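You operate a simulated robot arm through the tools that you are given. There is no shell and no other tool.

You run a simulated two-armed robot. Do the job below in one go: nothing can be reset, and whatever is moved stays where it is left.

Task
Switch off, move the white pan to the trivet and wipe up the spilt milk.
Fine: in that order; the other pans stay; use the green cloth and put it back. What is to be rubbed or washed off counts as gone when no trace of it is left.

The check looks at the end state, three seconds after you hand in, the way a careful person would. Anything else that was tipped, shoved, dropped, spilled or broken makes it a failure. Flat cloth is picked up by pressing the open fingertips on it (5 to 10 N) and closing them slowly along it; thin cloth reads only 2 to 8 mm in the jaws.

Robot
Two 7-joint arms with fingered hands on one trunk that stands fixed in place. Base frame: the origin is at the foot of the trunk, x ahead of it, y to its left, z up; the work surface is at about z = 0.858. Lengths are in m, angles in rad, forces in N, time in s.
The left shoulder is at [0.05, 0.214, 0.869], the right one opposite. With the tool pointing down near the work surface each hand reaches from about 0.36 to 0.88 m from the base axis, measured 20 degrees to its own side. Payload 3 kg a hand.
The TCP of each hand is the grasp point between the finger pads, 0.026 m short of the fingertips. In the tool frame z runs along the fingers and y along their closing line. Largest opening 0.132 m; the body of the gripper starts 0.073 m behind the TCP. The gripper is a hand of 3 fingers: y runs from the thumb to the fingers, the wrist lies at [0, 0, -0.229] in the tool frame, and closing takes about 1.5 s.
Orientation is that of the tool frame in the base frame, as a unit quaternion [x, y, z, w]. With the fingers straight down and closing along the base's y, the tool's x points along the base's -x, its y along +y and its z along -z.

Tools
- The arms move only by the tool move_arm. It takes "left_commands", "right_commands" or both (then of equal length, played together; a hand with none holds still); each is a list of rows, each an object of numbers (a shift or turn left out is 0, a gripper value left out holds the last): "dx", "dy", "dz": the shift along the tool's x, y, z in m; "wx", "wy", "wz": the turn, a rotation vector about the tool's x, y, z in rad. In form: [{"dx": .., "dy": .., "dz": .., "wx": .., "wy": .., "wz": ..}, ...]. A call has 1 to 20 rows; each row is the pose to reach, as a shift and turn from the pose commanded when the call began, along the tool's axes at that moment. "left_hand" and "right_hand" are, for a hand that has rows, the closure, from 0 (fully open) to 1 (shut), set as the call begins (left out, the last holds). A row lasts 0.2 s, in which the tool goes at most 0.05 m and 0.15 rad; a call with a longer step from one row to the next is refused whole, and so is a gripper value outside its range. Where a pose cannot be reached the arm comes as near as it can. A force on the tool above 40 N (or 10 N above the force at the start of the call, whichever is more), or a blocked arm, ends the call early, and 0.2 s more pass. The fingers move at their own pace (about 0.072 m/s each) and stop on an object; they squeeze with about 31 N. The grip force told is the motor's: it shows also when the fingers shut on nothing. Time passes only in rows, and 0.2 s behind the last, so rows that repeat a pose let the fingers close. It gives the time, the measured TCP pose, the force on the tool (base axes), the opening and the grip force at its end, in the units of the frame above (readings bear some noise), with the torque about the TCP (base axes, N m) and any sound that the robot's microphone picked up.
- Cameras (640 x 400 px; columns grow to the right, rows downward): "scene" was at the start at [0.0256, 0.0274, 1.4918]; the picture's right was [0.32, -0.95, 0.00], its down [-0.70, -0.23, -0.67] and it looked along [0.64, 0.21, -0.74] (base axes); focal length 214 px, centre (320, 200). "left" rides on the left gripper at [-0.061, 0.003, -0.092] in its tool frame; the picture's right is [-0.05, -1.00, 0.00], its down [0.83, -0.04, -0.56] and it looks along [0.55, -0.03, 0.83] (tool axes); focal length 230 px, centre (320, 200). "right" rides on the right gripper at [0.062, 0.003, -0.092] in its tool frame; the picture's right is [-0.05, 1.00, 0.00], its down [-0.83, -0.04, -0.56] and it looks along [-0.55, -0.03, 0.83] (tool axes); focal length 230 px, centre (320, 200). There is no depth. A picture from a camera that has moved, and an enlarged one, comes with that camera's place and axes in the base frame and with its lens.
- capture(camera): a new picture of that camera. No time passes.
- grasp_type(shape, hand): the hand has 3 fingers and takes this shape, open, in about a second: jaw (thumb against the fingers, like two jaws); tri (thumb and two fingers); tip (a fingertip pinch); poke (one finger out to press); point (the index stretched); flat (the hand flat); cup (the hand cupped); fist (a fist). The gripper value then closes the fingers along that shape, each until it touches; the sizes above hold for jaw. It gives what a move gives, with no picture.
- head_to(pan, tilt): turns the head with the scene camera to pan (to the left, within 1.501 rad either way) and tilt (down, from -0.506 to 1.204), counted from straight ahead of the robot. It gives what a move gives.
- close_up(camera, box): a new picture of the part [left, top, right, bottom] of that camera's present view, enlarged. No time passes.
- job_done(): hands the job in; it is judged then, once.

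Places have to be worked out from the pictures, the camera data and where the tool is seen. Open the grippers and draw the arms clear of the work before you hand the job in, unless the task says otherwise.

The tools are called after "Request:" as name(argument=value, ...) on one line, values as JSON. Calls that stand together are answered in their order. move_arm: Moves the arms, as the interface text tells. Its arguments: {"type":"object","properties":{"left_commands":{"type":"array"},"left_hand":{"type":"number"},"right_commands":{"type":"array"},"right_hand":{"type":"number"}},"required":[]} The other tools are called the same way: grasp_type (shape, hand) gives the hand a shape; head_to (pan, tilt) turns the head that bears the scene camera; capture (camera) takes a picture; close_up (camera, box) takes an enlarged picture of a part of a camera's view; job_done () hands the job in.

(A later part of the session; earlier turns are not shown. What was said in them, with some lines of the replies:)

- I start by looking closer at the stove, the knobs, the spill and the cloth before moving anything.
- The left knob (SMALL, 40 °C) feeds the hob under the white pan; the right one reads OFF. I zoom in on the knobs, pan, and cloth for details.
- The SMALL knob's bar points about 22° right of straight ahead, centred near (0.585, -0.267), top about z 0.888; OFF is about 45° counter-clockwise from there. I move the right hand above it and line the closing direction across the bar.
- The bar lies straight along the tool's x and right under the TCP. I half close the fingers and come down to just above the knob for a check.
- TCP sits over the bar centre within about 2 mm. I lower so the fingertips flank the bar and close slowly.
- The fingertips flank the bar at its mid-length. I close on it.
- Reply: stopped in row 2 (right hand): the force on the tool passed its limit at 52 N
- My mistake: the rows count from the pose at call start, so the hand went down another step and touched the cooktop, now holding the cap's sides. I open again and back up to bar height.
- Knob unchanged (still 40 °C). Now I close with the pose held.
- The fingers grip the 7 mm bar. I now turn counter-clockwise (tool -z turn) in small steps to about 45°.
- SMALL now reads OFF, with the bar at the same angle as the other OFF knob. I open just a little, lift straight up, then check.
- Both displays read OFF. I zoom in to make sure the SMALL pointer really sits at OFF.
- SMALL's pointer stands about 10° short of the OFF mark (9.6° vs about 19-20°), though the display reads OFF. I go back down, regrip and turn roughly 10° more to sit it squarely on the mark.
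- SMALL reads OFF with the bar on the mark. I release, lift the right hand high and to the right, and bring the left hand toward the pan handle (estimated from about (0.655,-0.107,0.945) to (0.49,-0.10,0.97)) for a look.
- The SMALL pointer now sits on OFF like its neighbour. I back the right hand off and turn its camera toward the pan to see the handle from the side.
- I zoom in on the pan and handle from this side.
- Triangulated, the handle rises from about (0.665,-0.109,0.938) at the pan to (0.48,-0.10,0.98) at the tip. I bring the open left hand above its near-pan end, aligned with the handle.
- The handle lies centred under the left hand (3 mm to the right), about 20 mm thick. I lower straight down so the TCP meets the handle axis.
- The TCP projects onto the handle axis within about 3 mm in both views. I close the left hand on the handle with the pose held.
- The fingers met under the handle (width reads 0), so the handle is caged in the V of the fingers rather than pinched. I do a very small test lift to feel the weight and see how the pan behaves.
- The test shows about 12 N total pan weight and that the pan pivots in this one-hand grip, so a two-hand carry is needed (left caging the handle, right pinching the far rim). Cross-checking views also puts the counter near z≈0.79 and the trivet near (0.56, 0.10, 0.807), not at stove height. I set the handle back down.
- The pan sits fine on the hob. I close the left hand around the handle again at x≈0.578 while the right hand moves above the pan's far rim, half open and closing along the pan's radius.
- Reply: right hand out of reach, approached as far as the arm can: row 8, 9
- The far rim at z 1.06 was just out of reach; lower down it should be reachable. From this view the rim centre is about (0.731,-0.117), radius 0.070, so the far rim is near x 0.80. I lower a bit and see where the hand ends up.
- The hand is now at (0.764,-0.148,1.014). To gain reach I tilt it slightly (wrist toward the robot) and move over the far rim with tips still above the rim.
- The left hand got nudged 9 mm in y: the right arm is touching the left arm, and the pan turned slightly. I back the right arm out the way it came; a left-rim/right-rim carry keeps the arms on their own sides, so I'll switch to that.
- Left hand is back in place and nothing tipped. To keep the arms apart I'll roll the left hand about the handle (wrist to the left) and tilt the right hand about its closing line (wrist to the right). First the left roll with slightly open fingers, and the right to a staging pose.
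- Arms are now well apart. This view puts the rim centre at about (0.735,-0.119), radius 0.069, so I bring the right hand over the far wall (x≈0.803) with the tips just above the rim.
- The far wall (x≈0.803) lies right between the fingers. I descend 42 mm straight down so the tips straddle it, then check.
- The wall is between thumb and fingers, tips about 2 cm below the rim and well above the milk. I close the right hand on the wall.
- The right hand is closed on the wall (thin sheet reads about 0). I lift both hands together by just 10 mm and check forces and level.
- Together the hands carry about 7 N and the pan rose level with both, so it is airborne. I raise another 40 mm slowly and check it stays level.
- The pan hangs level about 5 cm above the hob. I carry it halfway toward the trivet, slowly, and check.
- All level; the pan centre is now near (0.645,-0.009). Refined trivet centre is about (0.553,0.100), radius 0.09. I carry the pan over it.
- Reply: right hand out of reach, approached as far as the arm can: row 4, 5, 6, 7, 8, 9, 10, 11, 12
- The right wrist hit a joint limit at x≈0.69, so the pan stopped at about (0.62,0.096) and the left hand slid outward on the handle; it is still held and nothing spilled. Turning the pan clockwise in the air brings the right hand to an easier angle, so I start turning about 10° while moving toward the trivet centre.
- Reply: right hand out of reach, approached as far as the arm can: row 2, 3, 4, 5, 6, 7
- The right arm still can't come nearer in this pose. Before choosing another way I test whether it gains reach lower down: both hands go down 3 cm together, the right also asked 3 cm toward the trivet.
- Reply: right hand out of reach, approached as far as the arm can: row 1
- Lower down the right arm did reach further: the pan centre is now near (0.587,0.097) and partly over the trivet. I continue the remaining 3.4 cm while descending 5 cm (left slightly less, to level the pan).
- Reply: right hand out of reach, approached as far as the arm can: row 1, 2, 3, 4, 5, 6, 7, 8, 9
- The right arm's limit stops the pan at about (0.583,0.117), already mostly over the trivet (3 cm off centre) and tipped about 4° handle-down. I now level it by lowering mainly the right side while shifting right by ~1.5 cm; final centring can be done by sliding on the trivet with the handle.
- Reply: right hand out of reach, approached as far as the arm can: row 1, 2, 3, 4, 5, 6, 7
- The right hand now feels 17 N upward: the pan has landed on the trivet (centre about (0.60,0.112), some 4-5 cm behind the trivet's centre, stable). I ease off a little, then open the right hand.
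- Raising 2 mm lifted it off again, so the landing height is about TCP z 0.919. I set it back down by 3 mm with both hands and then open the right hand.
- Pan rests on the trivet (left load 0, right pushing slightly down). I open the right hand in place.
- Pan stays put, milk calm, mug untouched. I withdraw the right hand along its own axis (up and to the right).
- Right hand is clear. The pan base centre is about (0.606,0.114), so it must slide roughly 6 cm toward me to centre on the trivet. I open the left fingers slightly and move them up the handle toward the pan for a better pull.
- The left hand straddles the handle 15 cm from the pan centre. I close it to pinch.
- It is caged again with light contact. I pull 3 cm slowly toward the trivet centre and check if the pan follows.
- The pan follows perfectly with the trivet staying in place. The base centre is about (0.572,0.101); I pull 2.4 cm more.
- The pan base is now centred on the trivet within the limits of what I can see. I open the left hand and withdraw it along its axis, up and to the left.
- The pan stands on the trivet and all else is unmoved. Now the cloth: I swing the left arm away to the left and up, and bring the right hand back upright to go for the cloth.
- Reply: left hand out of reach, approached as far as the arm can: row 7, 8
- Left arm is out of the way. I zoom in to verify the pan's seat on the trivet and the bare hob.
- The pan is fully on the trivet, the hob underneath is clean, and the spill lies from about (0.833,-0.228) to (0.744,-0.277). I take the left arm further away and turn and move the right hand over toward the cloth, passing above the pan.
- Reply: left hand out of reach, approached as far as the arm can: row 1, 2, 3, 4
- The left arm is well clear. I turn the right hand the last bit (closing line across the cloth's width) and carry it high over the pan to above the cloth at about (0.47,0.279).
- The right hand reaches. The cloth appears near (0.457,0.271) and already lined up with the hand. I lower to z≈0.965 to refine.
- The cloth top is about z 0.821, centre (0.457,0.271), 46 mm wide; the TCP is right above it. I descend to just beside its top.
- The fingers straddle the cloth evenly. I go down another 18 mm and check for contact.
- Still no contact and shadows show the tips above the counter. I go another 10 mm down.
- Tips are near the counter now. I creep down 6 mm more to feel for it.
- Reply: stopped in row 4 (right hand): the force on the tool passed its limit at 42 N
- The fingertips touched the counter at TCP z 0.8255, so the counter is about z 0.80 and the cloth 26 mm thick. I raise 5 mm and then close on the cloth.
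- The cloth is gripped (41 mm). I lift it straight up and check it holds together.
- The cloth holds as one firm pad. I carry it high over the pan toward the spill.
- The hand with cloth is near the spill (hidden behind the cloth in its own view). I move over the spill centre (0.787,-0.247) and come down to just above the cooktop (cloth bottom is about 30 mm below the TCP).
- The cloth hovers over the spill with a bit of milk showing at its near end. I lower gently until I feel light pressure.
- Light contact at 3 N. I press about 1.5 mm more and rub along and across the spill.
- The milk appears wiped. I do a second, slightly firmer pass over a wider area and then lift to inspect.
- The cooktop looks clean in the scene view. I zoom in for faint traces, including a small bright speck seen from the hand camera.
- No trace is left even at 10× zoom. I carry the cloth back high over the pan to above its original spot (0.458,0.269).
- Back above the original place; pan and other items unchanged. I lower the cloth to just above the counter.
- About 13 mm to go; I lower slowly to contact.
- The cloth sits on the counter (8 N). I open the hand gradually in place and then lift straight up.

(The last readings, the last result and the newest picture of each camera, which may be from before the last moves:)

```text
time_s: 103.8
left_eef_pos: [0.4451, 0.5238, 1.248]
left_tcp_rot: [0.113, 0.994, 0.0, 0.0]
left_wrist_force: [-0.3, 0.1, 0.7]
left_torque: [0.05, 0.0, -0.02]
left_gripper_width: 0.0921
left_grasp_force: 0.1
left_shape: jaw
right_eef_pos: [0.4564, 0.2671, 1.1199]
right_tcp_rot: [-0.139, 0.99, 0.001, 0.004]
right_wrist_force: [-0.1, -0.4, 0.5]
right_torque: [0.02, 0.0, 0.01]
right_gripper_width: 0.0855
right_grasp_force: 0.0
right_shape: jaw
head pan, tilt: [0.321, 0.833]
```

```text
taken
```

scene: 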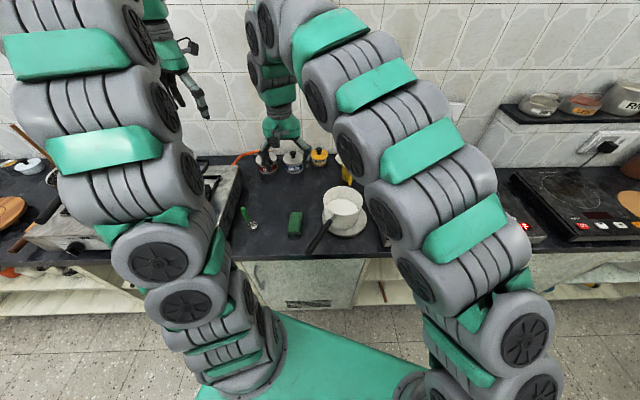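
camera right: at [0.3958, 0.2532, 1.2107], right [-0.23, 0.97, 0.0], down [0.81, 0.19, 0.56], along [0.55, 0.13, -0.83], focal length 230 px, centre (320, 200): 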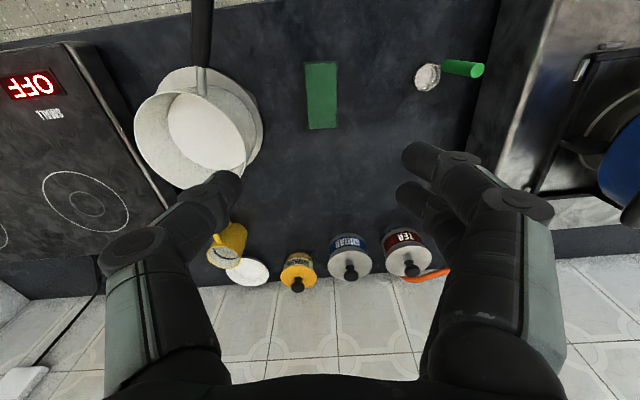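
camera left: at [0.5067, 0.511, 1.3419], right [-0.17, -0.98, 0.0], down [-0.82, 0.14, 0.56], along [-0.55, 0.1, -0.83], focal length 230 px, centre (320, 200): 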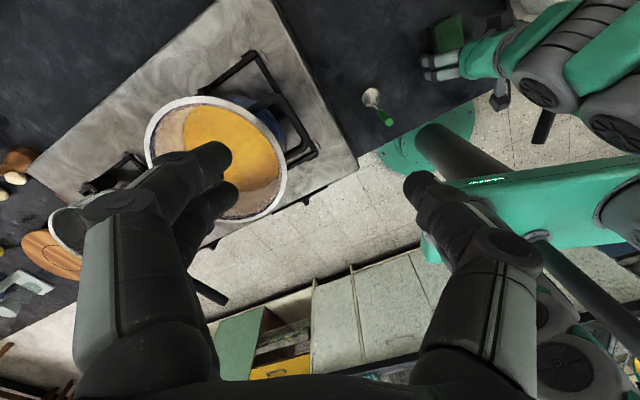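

The cloth is back in place. I return the right arm high over the pan to its starting side.

Request:
move_arm(right_commands=[{"dx": 0.0058, "dy": -0.0397, "dz": -0.01}, {"dx": 0.0116, "dy": -0.0793, "dz": -0.02}, {"dx": 0.0174, "dy": -0.119, "dz": -0.03}, {"dx": 0.0232, "dy": -0.1587, "dz": -0.03}, {"dx": 0.029, "dy": -0.1983, "dz": -0.03}, {"dx": 0.0348, "dy": -0.238, "dz": -0.03}, {"dx": 0.0406, "dy": -0.2777, "dz": -0.03}, {"dx": 0.0465, "dy": -0.3173, "dz": -0.03}, {"dx": 0.0523, "dy": -0.357, "dz": -0.03}, {"dx": 0.0581, "dy": -0.3967, "dz": -0.03}, {"dx": 0.0639, "dy": -0.4363, "dz": -0.03}, {"dx": 0.0697, "dy": -0.476, "dz": -0.03}, {"dx": 0.0755, "dy": -0.5157, "dz": -0.03}, {"dx": 0.0813, "dy": -0.5553, "dz": -0.03}, {"dx": 0.0871, "dy": -0.595, "dz": -0.03}, {"dx": 0.0871, "dy": -0.595, "dz": -0.03}], right_hand=0.0)

Request:
capture(camera="scene")

Request:
close_up(camera="scene", box=[230, 140, 400, 250])

Request:
close_up(camera="scene", box=[370, 155, 550, 250])

Request:
capture(camera="right")

```text
time_s: 107.2
left_eef_pos: [0.4461, 0.5228, 1.2483]
left_tcp_rot: [0.113, 0.994, 0.0, 0.0]
left_wrist_force: [0.0, -0.5, 0.3]
left_torque: [0.02, 0.03, -0.01]
left_gripper_width: 0.0922
left_grasp_force: 0.0
left_shape: jaw
right_eef_pos: [0.537, -0.3276, 1.1469]
right_tcp_rot: [-0.139, 0.99, 0.002, 0.002]
right_wrist_force: [0.1, 0.7, -0.3]
right_torque: [-0.01, 0.01, 0.02]
right_gripper_width: 0.1319
right_grasp_force: 0.1
right_shape: jaw
head pan, tilt: [0.321, 0.833]
```

```text
taken
```

scene: 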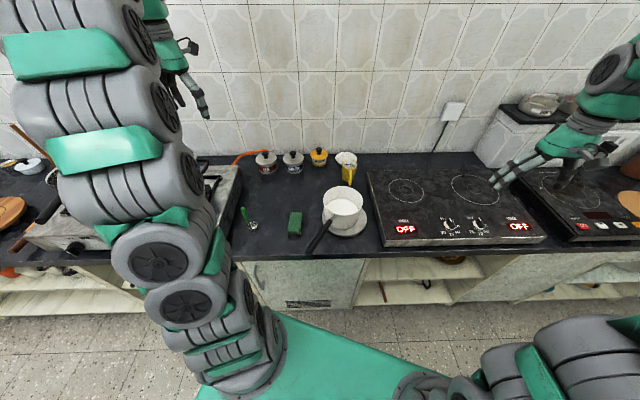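

```text
3.64 times, centred on (315, 195) of scene
camera zoom: at [0.0256, 0.0273, 1.4918], right [0.32, -0.95, 0.0], down [-0.7, -0.23, -0.67], along [0.64, 0.21, -0.74], focal length 780 px, centre (338, 218)
```

zoom: 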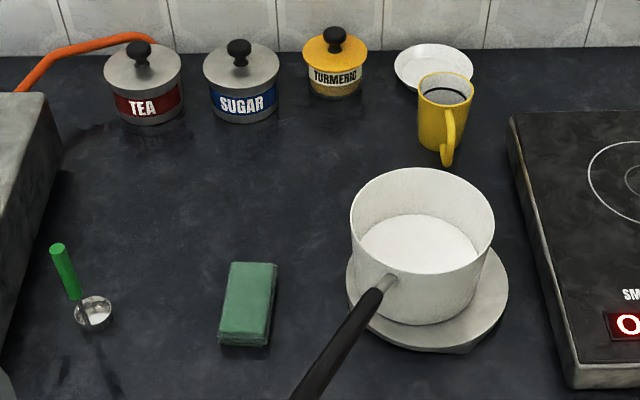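

```text
3.56 times, centred on (460, 202) of scene
camera zoom: at [0.0256, 0.0273, 1.4918], right [0.32, -0.95, 0.0], down [-0.7, -0.23, -0.67], along [0.64, 0.21, -0.74], focal length 763 px, centre (-178, 191)
```

zoom: 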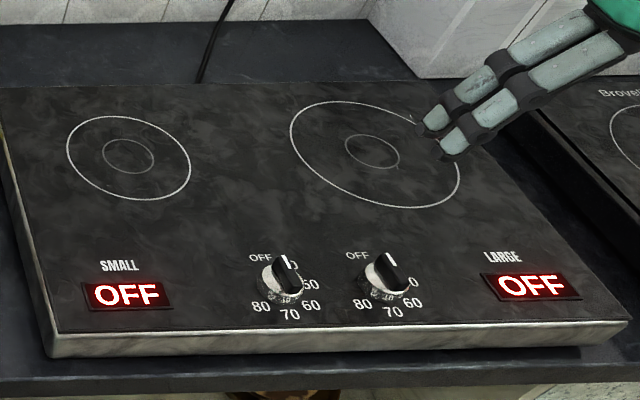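

```text
taken
camera right: at [0.4752, -0.3422, 1.2382], right [-0.23, 0.97, 0.0], down [0.81, 0.19, 0.56], along [0.55, 0.13, -0.83], focal length 230 px, centre (320, 200)
```

right: 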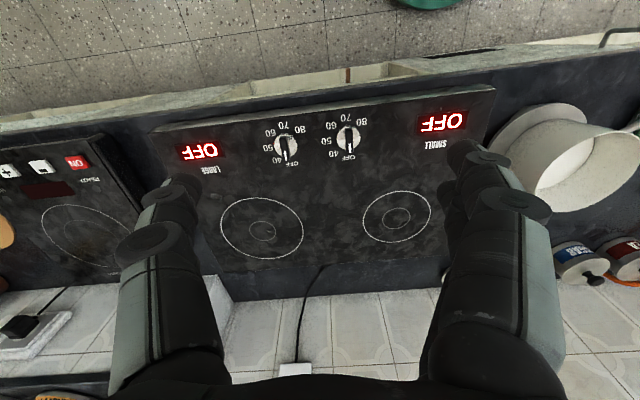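

Everything checks out: both displays OFF, pan on the trivet, cooktop spotless, cloth back in place, other items untouched. I open the left hand fully where it is, clear of the work, before handing in.

Request:
move_arm(left_commands=[{}, {}, {}, {}], left_hand=0.0)

Request:
capture(camera="left")

```text
time_s: 108.2
left_eef_pos: [0.4471, 0.5227, 1.2484]
left_tcp_rot: [0.113, 0.994, 0.0, 0.0]
left_wrist_force: [0.3, -0.4, -0.8]
left_torque: [0.01, 0.01, -0.03]
left_gripper_width: 0.1317
left_grasp_force: 0.0
left_shape: jaw
right_eef_pos: [0.5367, -0.3272, 1.1475]
right_tcp_rot: [-0.139, 0.99, 0.002, 0.003]
right_wrist_force: [0.0, 0.3, 0.4]
right_torque: [0.03, -0.02, 0.03]
right_gripper_width: 0.132
right_grasp_force: 0.1
right_shape: jaw
head pan, tilt: [0.321, 0.833]
```

```text
taken
camera left: at [0.5068, 0.511, 1.3418], right [-0.17, -0.98, 0.0], down [-0.82, 0.14, 0.56], along [-0.55, 0.1, -0.83], focal length 230 px, centre (320, 200)
```

left: 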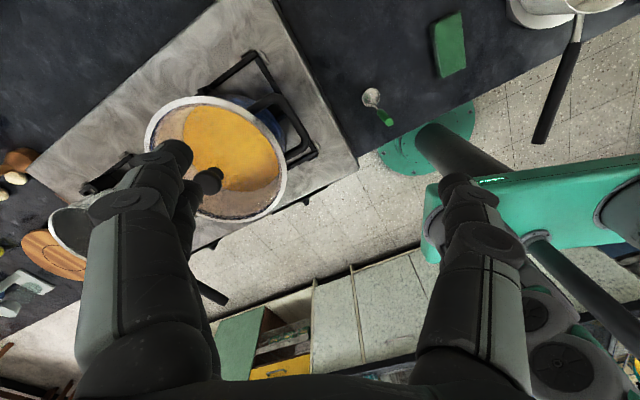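

Both hands are open, empty and clear of the work, and all parts of the task look finished. I hand in the job.

Request:
job_done()

```text
The job is handed in.
```

I've handed the job in, with every step done in the order you asked. I don't have the check's verdict.

- **Switched off:** the SMALL knob is on its OFF mark and both displays read OFF.
- **White pan:** it stands fully on the trivet, roughly centred, with the milk still in it. The handle points toward the robot and sticks out past the front edge of the counter.
- **Spilt milk:** it is wiped up with the green cloth. The last close-ups show no trace on the cooktop.
- **Cloth:** it is back in its original spot.

The pan was too heavy to hold level by the handle with one hand, so I carried it with both. It landed off-centre on the trivet, so I slid it about 5 cm by the handle. While positioning the arms they touched once and turned the pan slightly on the hob; nothing spilled or tipped.

The other pans and everything else on the counter look untouched in the last pictures. Both hands are open and clear.
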